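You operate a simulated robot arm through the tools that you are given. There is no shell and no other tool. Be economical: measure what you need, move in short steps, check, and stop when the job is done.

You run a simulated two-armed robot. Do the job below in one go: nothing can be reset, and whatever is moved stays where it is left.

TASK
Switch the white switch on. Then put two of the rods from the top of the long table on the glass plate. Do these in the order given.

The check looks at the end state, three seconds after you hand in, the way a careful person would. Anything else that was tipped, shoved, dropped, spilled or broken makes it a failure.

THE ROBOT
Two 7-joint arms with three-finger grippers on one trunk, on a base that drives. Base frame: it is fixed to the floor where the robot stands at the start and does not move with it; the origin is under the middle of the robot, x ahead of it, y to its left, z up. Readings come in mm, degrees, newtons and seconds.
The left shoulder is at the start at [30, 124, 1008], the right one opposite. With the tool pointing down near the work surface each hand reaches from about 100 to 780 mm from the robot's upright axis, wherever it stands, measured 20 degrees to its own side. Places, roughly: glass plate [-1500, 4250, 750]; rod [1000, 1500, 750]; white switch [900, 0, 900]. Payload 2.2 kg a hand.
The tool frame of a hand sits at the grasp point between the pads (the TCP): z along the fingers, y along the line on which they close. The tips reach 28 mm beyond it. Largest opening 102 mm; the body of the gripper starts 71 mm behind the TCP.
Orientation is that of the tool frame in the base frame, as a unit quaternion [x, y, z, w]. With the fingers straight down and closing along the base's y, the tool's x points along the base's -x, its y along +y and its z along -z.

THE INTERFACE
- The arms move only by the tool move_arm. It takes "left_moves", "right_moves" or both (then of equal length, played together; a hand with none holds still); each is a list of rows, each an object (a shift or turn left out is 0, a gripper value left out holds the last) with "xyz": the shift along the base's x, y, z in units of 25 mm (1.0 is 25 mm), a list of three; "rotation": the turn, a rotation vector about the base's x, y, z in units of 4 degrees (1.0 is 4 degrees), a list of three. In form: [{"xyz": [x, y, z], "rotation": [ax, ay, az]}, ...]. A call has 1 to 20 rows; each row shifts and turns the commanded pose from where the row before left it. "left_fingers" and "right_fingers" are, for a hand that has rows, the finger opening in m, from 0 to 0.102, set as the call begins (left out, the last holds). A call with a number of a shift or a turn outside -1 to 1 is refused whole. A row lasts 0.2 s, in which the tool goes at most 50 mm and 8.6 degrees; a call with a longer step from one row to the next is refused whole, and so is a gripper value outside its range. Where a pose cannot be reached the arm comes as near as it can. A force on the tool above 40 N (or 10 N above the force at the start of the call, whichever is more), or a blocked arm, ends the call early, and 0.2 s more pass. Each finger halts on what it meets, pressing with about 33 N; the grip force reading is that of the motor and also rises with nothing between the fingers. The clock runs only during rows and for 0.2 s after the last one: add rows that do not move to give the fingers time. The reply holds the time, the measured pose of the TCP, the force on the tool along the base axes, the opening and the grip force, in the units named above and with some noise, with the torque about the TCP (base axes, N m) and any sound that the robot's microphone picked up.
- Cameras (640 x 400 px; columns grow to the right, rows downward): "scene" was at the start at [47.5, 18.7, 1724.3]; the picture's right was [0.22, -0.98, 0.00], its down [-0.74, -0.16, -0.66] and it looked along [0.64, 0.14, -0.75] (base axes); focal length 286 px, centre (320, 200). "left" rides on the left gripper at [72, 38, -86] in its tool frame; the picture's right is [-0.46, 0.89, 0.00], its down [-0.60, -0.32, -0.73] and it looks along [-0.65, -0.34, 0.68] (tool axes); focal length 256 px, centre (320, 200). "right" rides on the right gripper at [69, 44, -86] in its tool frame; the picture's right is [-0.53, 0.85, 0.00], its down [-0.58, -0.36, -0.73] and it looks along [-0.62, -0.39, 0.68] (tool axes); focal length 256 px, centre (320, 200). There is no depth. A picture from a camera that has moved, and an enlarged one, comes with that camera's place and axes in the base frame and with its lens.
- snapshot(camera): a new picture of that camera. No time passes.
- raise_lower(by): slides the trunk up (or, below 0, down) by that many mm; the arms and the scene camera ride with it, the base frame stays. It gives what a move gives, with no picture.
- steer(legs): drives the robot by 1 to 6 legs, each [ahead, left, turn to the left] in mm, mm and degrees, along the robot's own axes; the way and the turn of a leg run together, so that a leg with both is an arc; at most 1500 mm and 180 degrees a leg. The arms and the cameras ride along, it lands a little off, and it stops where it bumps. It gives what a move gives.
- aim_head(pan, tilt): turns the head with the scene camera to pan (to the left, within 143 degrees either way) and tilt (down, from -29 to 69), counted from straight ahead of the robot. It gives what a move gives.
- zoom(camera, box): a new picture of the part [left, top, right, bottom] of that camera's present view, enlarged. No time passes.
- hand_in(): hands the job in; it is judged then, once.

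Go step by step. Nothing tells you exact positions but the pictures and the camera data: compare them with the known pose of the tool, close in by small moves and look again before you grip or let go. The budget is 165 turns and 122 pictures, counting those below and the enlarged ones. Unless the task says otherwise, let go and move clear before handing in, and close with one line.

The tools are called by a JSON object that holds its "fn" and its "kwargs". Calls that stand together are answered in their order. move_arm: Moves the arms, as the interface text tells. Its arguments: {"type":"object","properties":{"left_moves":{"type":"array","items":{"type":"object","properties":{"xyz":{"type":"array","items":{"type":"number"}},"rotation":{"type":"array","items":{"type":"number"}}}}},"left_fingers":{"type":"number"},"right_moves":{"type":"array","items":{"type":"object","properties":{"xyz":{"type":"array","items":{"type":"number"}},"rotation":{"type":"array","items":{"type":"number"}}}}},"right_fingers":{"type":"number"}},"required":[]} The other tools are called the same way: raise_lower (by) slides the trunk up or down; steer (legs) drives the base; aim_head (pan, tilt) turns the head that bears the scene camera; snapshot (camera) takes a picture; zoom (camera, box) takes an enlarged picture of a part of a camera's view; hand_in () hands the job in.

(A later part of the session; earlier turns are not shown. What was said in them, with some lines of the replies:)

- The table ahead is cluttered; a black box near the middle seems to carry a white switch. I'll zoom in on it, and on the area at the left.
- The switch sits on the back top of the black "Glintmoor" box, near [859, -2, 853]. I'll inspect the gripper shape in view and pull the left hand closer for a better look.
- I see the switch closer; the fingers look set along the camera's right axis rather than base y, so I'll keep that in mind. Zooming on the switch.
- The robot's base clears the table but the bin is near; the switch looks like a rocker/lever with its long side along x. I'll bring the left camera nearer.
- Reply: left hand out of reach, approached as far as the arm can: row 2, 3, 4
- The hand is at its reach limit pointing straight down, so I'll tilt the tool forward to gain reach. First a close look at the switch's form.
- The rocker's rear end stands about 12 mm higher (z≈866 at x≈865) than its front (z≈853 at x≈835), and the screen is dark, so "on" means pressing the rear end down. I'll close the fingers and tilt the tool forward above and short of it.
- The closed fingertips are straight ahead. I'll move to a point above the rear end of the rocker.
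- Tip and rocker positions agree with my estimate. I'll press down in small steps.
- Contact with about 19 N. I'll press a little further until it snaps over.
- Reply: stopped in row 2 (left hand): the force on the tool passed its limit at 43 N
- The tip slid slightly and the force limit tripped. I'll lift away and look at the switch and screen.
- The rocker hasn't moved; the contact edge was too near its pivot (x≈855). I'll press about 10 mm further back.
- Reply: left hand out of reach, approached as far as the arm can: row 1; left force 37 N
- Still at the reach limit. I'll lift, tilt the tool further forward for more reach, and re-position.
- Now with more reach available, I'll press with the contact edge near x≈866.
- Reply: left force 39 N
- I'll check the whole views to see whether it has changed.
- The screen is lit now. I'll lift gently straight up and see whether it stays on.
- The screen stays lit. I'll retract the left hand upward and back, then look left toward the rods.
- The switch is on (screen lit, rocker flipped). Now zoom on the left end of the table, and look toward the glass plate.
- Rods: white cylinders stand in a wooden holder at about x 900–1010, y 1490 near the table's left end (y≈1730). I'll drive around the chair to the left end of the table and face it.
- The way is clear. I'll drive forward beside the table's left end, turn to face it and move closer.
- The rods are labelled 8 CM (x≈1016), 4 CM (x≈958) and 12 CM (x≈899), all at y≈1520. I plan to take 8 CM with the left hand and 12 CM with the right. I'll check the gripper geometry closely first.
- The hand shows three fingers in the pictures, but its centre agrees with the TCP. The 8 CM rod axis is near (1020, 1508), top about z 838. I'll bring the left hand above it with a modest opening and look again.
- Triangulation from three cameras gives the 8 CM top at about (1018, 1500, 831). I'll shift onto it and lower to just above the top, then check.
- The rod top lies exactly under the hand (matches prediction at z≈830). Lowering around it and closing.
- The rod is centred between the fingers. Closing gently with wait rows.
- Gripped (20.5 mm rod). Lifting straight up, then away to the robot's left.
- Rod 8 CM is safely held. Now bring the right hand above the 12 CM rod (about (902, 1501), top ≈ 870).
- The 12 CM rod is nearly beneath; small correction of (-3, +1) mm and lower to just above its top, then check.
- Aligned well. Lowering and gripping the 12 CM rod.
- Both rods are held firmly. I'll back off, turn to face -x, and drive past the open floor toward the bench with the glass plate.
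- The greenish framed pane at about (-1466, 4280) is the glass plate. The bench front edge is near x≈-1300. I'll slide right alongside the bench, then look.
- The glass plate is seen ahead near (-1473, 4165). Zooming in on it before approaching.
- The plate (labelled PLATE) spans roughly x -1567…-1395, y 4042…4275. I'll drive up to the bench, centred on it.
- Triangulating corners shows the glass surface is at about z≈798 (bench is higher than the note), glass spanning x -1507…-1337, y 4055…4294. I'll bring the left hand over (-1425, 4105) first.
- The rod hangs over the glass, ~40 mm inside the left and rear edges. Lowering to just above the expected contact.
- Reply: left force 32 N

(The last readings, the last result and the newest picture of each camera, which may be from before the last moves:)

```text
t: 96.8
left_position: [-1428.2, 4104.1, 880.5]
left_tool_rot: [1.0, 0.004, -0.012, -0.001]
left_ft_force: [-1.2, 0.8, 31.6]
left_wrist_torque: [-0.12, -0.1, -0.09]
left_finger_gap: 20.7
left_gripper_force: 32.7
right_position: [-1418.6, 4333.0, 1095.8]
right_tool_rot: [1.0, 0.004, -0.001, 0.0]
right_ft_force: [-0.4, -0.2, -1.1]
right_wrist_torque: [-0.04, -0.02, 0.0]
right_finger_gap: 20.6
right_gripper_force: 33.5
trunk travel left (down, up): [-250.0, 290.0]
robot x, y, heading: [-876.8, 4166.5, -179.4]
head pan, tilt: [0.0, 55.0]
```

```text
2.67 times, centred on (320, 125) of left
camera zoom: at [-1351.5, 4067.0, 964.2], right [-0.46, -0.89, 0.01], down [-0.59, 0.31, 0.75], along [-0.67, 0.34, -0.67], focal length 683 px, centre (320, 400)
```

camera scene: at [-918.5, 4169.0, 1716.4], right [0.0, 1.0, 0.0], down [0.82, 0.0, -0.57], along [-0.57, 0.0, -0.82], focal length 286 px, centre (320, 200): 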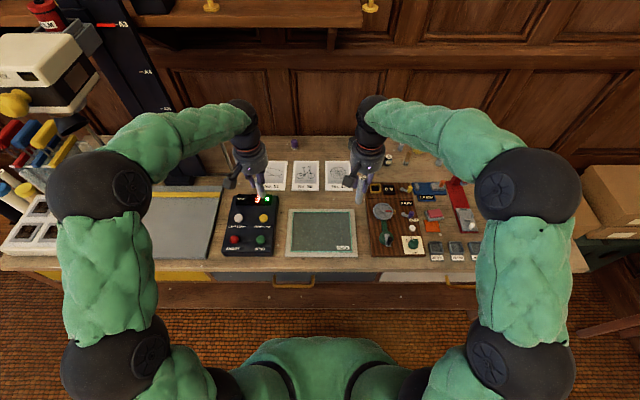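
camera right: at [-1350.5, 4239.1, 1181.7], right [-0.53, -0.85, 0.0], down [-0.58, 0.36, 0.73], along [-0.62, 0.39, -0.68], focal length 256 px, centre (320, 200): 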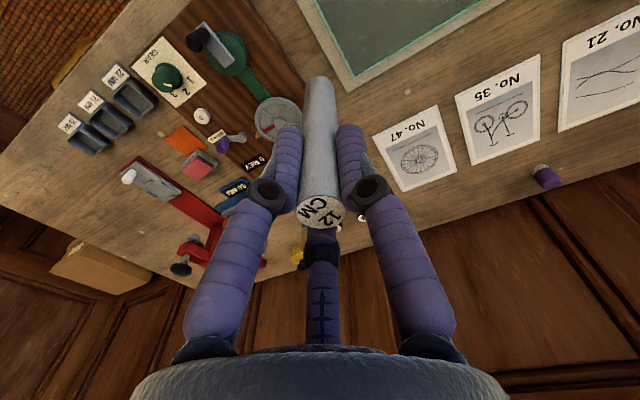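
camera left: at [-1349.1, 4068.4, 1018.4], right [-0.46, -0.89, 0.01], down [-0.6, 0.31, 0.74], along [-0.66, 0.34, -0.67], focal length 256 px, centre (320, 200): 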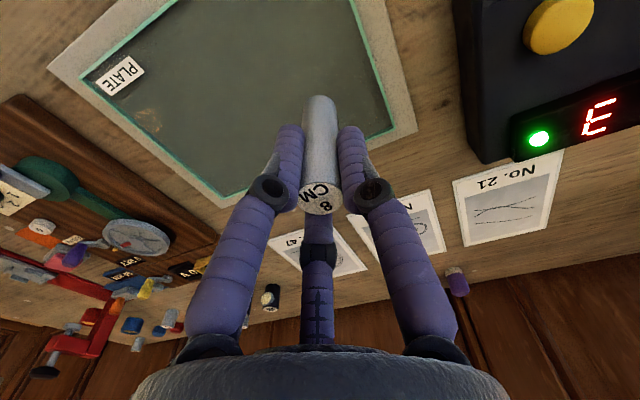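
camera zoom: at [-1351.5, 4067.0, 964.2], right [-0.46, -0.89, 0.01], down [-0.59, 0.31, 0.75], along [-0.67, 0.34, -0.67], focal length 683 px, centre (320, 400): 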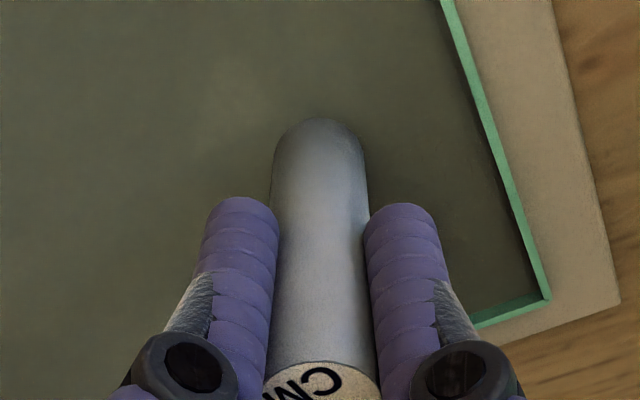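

It touches at z≈880 (glass ≈ 813) with 31 N; I'll ease the force before releasing.

{"fn": "move_arm", "kwargs": {"left_moves": [{"xyz": [0, 0, 0.16]}, {"xyz": [0, 0, 0.06]}, {}]}}

```text
t: 97.6
left_position: [-1425.1, 4104.2, 879.5]
left_tool_rot: [1.0, 0.004, -0.006, 0.001]
left_ft_force: [-3.2, 1.4, 11.1]
left_wrist_torque: [0.07, 0.2, -0.02]
left_finger_gap: 20.3
left_gripper_force: 33.2
right_position: [-1419.4, 4331.0, 1095.2]
right_tool_rot: [1.0, 0.002, 0.0, 0.001]
right_ft_force: [-0.9, 0.0, -1.9]
right_wrist_torque: [0.0, 0.01, -0.01]
right_finger_gap: 20.4
right_gripper_force: 33.2
trunk travel left (down, up): [-250.0, 290.0]
robot x, y, heading: [-875.4, 4164.1, -179.7]
head pan, tilt: [0.0, 55.0]
```

{"fn": "move_arm", "kwargs": {"left_moves": [{"xyz": [0, 0, 0.06]}, {}, {}]}}

{"fn": "move_arm", "kwargs": {"left_moves": [{}, {}, {}], "left_fingers": 0.026}}

{"fn": "zoom", "kwargs": {"camera": "left", "box": [220, 50, 420, 240]}}

```text
t: 98.4
left_position: [-1424.2, 4103.7, 881.0]
left_tool_rot: [1.0, 0.004, -0.006, 0.0]
left_ft_force: [0.9, -0.8, -0.5]
left_wrist_torque: [0.02, -0.03, -0.02]
left_finger_gap: 20.4
left_gripper_force: 32.6
right_position: [-1419.7, 4330.8, 1094.8]
right_tool_rot: [1.0, 0.002, 0.0, 0.0]
right_ft_force: [-0.4, 0.3, -0.6]
right_wrist_torque: [0.0, 0.01, -0.02]
right_finger_gap: 20.5
right_gripper_force: 33.6
trunk travel left (down, up): [-250.0, 290.0]
robot x, y, heading: [-877.9, 4164.3, -179.5]
head pan, tilt: [0.0, 55.0]
```

```text
t: 99.2
left_position: [-1425.1, 4104.1, 884.3]
left_tool_rot: [1.0, 0.003, -0.007, 0.0]
left_ft_force: [-0.3, -0.1, 0.1]
left_wrist_torque: [0.0, 0.03, -0.01]
left_finger_gap: 26.0
left_gripper_force: 0.0
right_position: [-1420.0, 4331.4, 1093.5]
right_tool_rot: [1.0, 0.003, 0.0, 0.0]
right_ft_force: [0.1, -0.6, -1.1]
right_wrist_torque: [0.02, -0.01, -0.01]
right_finger_gap: 20.8
right_gripper_force: 32.8
trunk travel left (down, up): [-250.0, 290.0]
robot x, y, heading: [-877.5, 4163.4, -179.9]
head pan, tilt: [0.0, 55.0]
```

```text
2.11 times, centred on (320, 145) of left
camera zoom: at [-1350.5, 4066.5, 967.1], right [-0.46, -0.89, 0.01], down [-0.6, 0.31, 0.74], along [-0.66, 0.34, -0.67], focal length 539 px, centre (320, 316)
```

zoom: 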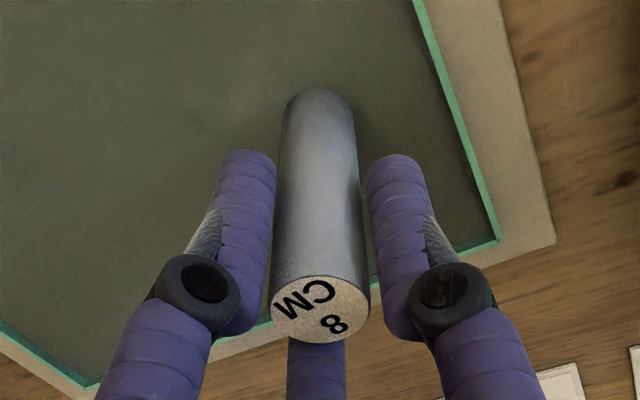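

The rod stands free on the glass. Opening a little more and lifting straight up, then moving off to the left.

{"fn": "move_arm", "kwargs": {"left_moves": [{}, {}, {}], "left_fingers": 0.06}}

{"fn": "move_arm", "kwargs": {"left_moves": [{"xyz": [0, 0, 0.5]}, {"xyz": [0, 0, 0.8]}, {"xyz": [0, 0, 1]}, {"xyz": [0, 0, 1]}, {"xyz": [0, 0, 1]}, {"xyz": [0, 0, 1]}, {"xyz": [0, 0, 1]}, {"xyz": [0, 0, 1]}, {"xyz": [0.3, -1, 0.3]}, {"xyz": [0.3, -1, 0.3]}, {"xyz": [0.3, -1, 0]}, {"xyz": [0.3, -1, 0]}, {"xyz": [0.3, -1, 0]}]}}

{"fn": "zoom", "kwargs": {"camera": "scene", "box": [240, 150, 400, 260]}}

{"fn": "snapshot", "kwargs": {"camera": "left"}}

```text
t: 100.0
left_position: [-1425.4, 4104.0, 882.0]
left_tool_rot: [1.0, 0.004, -0.007, -0.001]
left_ft_force: [-0.1, 0.0, 0.3]
left_wrist_torque: [0.02, 0.01, 0.04]
left_finger_gap: 60.1
left_gripper_force: 0.0
right_position: [-1419.9, 4331.8, 1094.1]
right_tool_rot: [1.0, 0.003, 0.0, 0.001]
right_ft_force: [-0.5, -1.2, -0.7]
right_wrist_torque: [0.01, 0.0, 0.03]
right_finger_gap: 20.5
right_gripper_force: 32.9
trunk travel left (down, up): [-250.0, 290.0]
robot x, y, heading: [-879.0, 4168.0, -179.5]
head pan, tilt: [0.0, 55.0]
```

```text
t: 102.8
left_position: [-1388.3, 3977.5, 1080.3]
left_tool_rot: [1.0, 0.003, -0.008, 0.0]
left_ft_force: [-0.8, -0.1, -0.2]
left_wrist_torque: [0.02, -0.01, -0.04]
left_finger_gap: 60.0
left_gripper_force: 0.1
right_position: [-1419.2, 4331.8, 1095.0]
right_tool_rot: [1.0, 0.002, 0.0, 0.0]
right_ft_force: [-0.7, 0.1, -1.4]
right_wrist_torque: [0.0, 0.02, -0.01]
right_finger_gap: 20.7
right_gripper_force: 33.1
trunk travel left (down, up): [-250.0, 290.0]
robot x, y, heading: [-877.8, 4167.8, -179.9]
head pan, tilt: [0.0, 55.0]
```

```text
3.64 times, centred on (320, 205) of scene
camera zoom: at [-917.9, 4168.3, 1716.3], right [0.0, 1.0, 0.0], down [0.82, 0.0, -0.57], along [-0.57, 0.0, -0.82], focal length 1041 px, centre (320, 182)
```

zoom: 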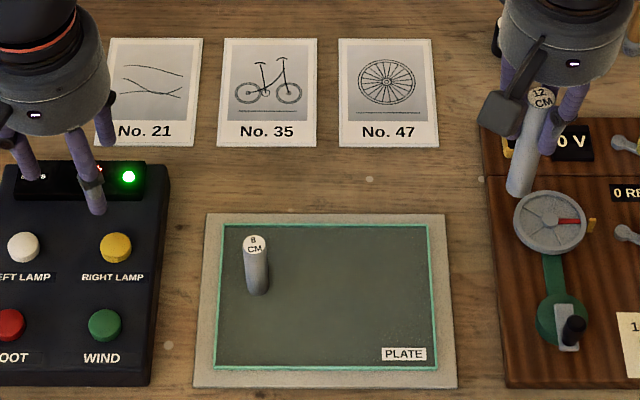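

```text
47 pictures are left
camera left: at [-1313.4, 3940.6, 1164.5], right [-0.46, -0.89, 0.0], down [-0.6, 0.31, 0.74], along [-0.66, 0.34, -0.67], focal length 256 px, centre (320, 200)
```

left: 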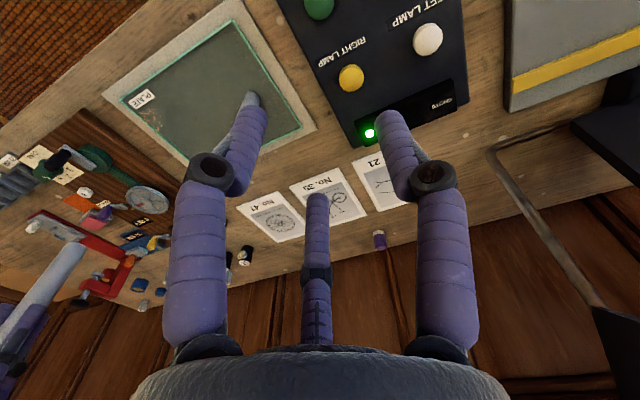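

The 8 CM rod stands on the glass. Now bring the right hand over (-1420, 4207) and down to just above contact (expected TCP z≈910).

{"fn": "move_arm", "kwargs": {"right_moves": [{"xyz": [0, -1, 0]}, {"xyz": [0, -1, 0]}, {"xyz": [0, -1, 0]}, {"xyz": [0, -1, -0.5]}, {"xyz": [0, -1, -0.8]}, {"xyz": [0, 0, -1]}, {"xyz": [0, 0, -1]}, {"xyz": [0, 0, -1]}, {"xyz": [0, 0, -1]}, {"xyz": [0, 0, -0.9]}, {"xyz": [0, 0, -0.4]}, {}]}}

{"fn": "zoom", "kwargs": {"camera": "scene", "box": [260, 160, 380, 250]}}

{"fn": "snapshot", "kwargs": {"camera": "right"}}

```text
t: 105.4
left_position: [-1388.4, 3977.8, 1079.7]
left_tool_rot: [1.0, 0.003, -0.007, -0.002]
left_ft_force: [0.7, 0.6, 0.0]
left_wrist_torque: [0.01, 0.04, 0.0]
left_finger_gap: 60.1
left_gripper_force: 0.1
right_position: [-1418.8, 4206.4, 928.4]
right_tool_rot: [1.0, 0.002, 0.0, -0.001]
right_ft_force: [-0.9, 0.5, -1.3]
right_wrist_torque: [0.02, 0.02, 0.01]
right_finger_gap: 20.6
right_gripper_force: 32.6
trunk travel left (down, up): [-250.0, 290.0]
robot x, y, heading: [-875.6, 4168.0, -179.9]
head pan, tilt: [0.0, 55.0]
```

```text
4.44 times, centred on (320, 205) of scene
camera zoom: at [-918.2, 4169.0, 1716.3], right [0.0, 1.0, 0.0], down [0.82, 0.0, -0.57], along [-0.57, 0.0, -0.82], focal length 1272 px, centre (320, 178)
```

zoom: 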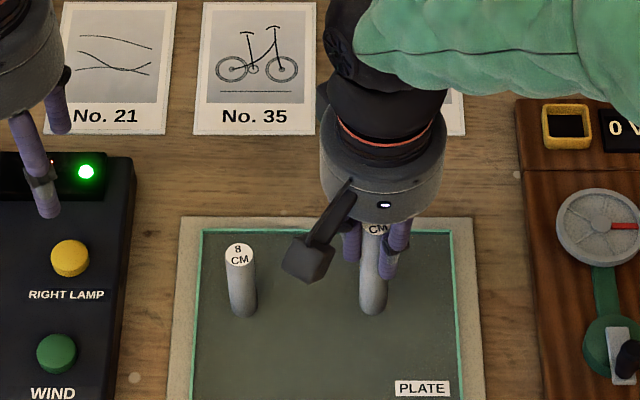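

```text
45 pictures are left
camera right: at [-1349.7, 4163.4, 1015.8], right [-0.53, -0.85, 0.0], down [-0.58, 0.36, 0.73], along [-0.62, 0.39, -0.68], focal length 256 px, centre (320, 200)
```

right: 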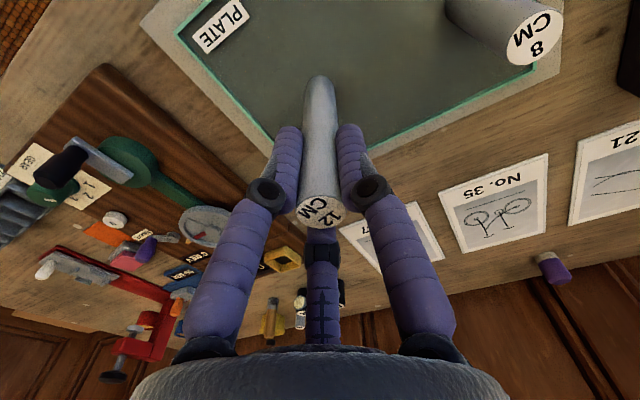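

Good placement. Lowering in small steps until light contact.

{"fn": "move_arm", "kwargs": {"right_moves": [{"xyz": [0, 0, -0.3]}, {"xyz": [0, 0, -0.2]}, {"xyz": [0, 0, -0.1]}, {}]}}

```text
t: 106.4
left_position: [-1388.6, 3977.1, 1079.5]
left_tool_rot: [1.0, 0.004, -0.007, 0.0]
left_ft_force: [-0.6, 0.1, 0.6]
left_wrist_torque: [-0.01, 0.01, 0.0]
left_finger_gap: 59.9
left_gripper_force: 0.1
right_position: [-1420.0, 4206.6, 914.2]
right_tool_rot: [1.0, 0.003, 0.0, 0.0]
right_ft_force: [-0.1, -0.9, -0.9]
right_wrist_torque: [-0.03, 0.0, -0.02]
right_finger_gap: 20.3
right_gripper_force: 33.2
trunk travel left (down, up): [-250.0, 290.0]
robot x, y, heading: [-879.1, 4166.0, -179.6]
head pan, tilt: [0.0, 55.0]
```

{"fn": "move_arm", "kwargs": {"right_moves": [{"xyz": [0, 0, -0.12]}, {}]}}

{"fn": "move_arm", "kwargs": {"right_moves": [{"xyz": [0, 0, -0.08]}, {}]}}

```text
t: 107.0
left_position: [-1388.0, 3977.9, 1080.2]
left_tool_rot: [1.0, 0.004, -0.007, -0.002]
left_ft_force: [-0.5, 0.5, -0.4]
left_wrist_torque: [0.0, -0.01, 0.0]
left_finger_gap: 59.9
left_gripper_force: 0.0
right_position: [-1420.6, 4206.3, 912.4]
right_tool_rot: [1.0, 0.001, -0.001, -0.001]
right_ft_force: [1.1, 0.6, 9.3]
right_wrist_torque: [-0.06, -0.19, 0.02]
right_finger_gap: 20.5
right_gripper_force: 33.5
trunk travel left (down, up): [-250.0, 290.0]
robot x, y, heading: [-872.8, 4167.4, -179.8]
head pan, tilt: [0.0, 55.0]
```

```text
t: 107.6
left_position: [-1386.3, 3977.6, 1080.8]
left_tool_rot: [1.0, 0.003, -0.008, 0.0]
left_ft_force: [0.8, -0.3, 0.7]
left_wrist_torque: [0.0, -0.01, 0.0]
left_finger_gap: 60.1
left_gripper_force: 0.0
right_position: [-1420.5, 4207.4, 912.5]
right_tool_rot: [1.0, 0.002, -0.004, 0.001]
right_ft_force: [0.0, 2.8, 26.9]
right_wrist_torque: [0.15, -0.13, -0.02]
right_finger_gap: 20.5
right_gripper_force: 33.0
trunk travel left (down, up): [-250.0, 290.0]
robot x, y, heading: [-878.2, 4169.2, -179.7]
head pan, tilt: [0.0, 55.0]
```

Contact made; ease the pressure, then release slightly.

{"fn": "move_arm", "kwargs": {"right_moves": [{"xyz": [0, 0, 0.13]}, {}, {}]}}

{"fn": "move_arm", "kwargs": {"right_moves": [{}, {}, {}], "right_fingers": 0.026}}

{"fn": "zoom", "kwargs": {"camera": "right", "box": [220, 50, 420, 240]}}

```text
t: 108.4
left_position: [-1388.1, 3977.0, 1080.8]
left_tool_rot: [1.0, 0.003, -0.007, -0.001]
left_ft_force: [-0.4, 0.0, 0.5]
left_wrist_torque: [0.01, 0.01, -0.02]
left_finger_gap: 60.1
left_gripper_force: 0.0
right_position: [-1418.3, 4205.9, 911.9]
right_tool_rot: [1.0, 0.003, 0.002, 0.0]
right_ft_force: [-3.2, -1.3, 9.9]
right_wrist_torque: [-0.2, 0.27, 0.0]
right_finger_gap: 20.3
right_gripper_force: 33.3
trunk travel left (down, up): [-250.0, 290.0]
robot x, y, heading: [-873.3, 4168.6, -179.9]
head pan, tilt: [0.0, 55.0]
```

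```text
t: 109.2
left_position: [-1388.7, 3978.3, 1080.2]
left_tool_rot: [1.0, 0.004, -0.007, 0.0]
left_ft_force: [-0.9, 0.0, 0.4]
left_wrist_torque: [-0.03, 0.02, 0.01]
left_finger_gap: 60.0
left_gripper_force: 0.0
right_position: [-1419.0, 4206.9, 913.2]
right_tool_rot: [1.0, 0.003, 0.0, 0.0]
right_ft_force: [-0.7, -0.5, 0.7]
right_wrist_torque: [0.01, -0.02, 0.01]
right_finger_gap: 26.1
right_gripper_force: 0.0
trunk travel left (down, up): [-250.0, 290.0]
robot x, y, heading: [-875.2, 4166.3, -179.8]
head pan, tilt: [0.0, 55.0]
```

```text
2.11 times, centred on (320, 145) of right
camera zoom: at [-1350.1, 4163.9, 1000.0], right [-0.53, -0.85, 0.0], down [-0.58, 0.36, 0.73], along [-0.62, 0.39, -0.68], focal length 539 px, centre (320, 316)
```

zoom: 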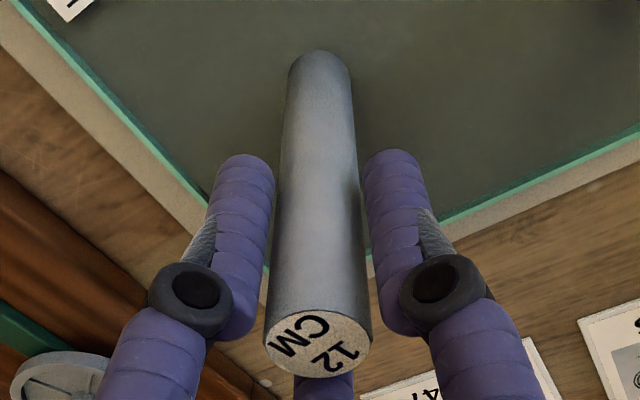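

It stands free. Opening more, lifting straight up, and moving off to the right.

{"fn": "move_arm", "kwargs": {"right_moves": [{}, {}, {}], "right_fingers": 0.06}}

{"fn": "move_arm", "kwargs": {"right_moves": [{"xyz": [0, 0, 0.5]}, {"xyz": [0, 0, 0.8]}, {"xyz": [0, 0, 1]}, {"xyz": [0, 0, 1]}, {"xyz": [0, 0, 1]}, {"xyz": [0, 0, 1]}, {"xyz": [0, 0, 1]}, {"xyz": [0, 0, 1]}, {"xyz": [0.3, 1, 0.3]}, {"xyz": [0.3, 1, 0.3]}, {"xyz": [0.3, 1, 0]}, {"xyz": [0.3, 1, 0]}]}}

{"fn": "zoom", "kwargs": {"camera": "scene", "box": [240, 150, 400, 260]}}

```text
t: 110.0
left_position: [-1388.3, 3977.8, 1079.3]
left_tool_rot: [1.0, 0.004, -0.007, -0.001]
left_ft_force: [0.1, -0.7, -0.1]
left_wrist_torque: [-0.02, 0.01, -0.01]
left_finger_gap: 60.3
left_gripper_force: 0.0
right_position: [-1418.4, 4206.4, 913.3]
right_tool_rot: [1.0, 0.002, -0.001, -0.001]
right_ft_force: [-0.1, 0.8, -0.3]
right_wrist_torque: [0.05, 0.0, -0.02]
right_finger_gap: 59.8
right_gripper_force: 0.0
trunk travel left (down, up): [-250.0, 290.0]
robot x, y, heading: [-877.1, 4167.4, -179.6]
head pan, tilt: [0.0, 55.0]
```

```text
t: 112.6
left_position: [-1388.6, 3979.6, 1080.5]
left_tool_rot: [1.0, 0.003, -0.007, 0.0]
left_ft_force: [0.2, 0.9, 0.1]
left_wrist_torque: [-0.02, 0.05, 0.04]
left_finger_gap: 59.7
left_gripper_force: 0.0
right_position: [-1387.8, 4307.3, 1110.8]
right_tool_rot: [1.0, 0.003, 0.0, -0.001]
right_ft_force: [-0.2, 0.3, 0.2]
right_wrist_torque: [0.0, 0.04, 0.0]
right_finger_gap: 60.0
right_gripper_force: 0.0
trunk travel left (down, up): [-250.0, 290.0]
robot x, y, heading: [-876.2, 4166.5, -179.6]
head pan, tilt: [0.0, 55.0]
```

```text
3.64 times, centred on (320, 205) of scene
camera zoom: at [-917.7, 4169.5, 1716.3], right [0.0, 1.0, 0.0], down [0.82, 0.0, -0.57], along [-0.57, 0.0, -0.82], focal length 1041 px, centre (320, 182)
```

zoom: 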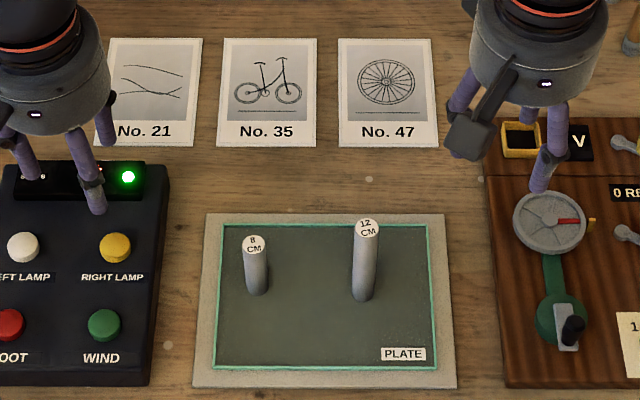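

Both rods stand on the plate and the hands are clear. One quick look back to confirm the screen is still lit.

{"fn": "aim_head", "kwargs": {"pan": 112, "tilt": 11}}

{"fn": "zoom", "kwargs": {"camera": "scene", "box": [240, 150, 400, 250]}}

```text
t: 114.5
left_position: [-1388.1, 3977.9, 1079.4]
left_tool_rot: [1.0, 0.004, -0.007, -0.001]
left_ft_force: [0.4, 0.3, 0.3]
left_wrist_torque: [0.02, -0.05, 0.01]
left_finger_gap: 60.1
left_gripper_force: 0.1
right_position: [-1389.3, 4306.3, 1111.4]
right_tool_rot: [1.0, 0.002, 0.0, 0.0]
right_ft_force: [0.1, 0.4, -0.5]
right_wrist_torque: [-0.02, 0.01, -0.02]
right_finger_gap: 59.6
right_gripper_force: 0.2
trunk travel left (down, up): [-250.0, 290.0]
robot x, y, heading: [-875.9, 4171.6, -179.5]
head pan, tilt: [112.0, 11.0]
```

```text
4.00 times, centred on (320, 200) of scene
camera zoom: at [-810.9, 4083.1, 1783.1], right [-0.93, -0.38, 0.0], down [-0.07, 0.18, -0.98], along [0.37, -0.91, -0.19], focal length 1145 px, centre (320, 200)
```

zoom: 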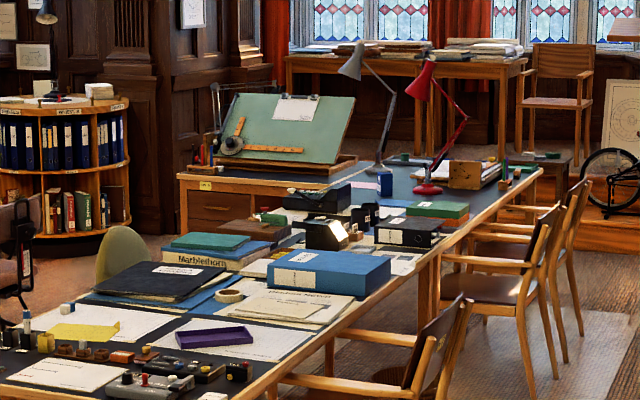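

The box's screen is still glowing on the long table, both rods stand on the glass plate, and the hands are clear, so I'm handing in.

{"fn": "hand_in", "kwargs": {}}

```text
The job is handed in.
```

The white switch is on (its screen was still lit at the last look). After that I stood the 8 CM and 12 CM rods upright on the glass plate, and I saw nothing else disturbed.
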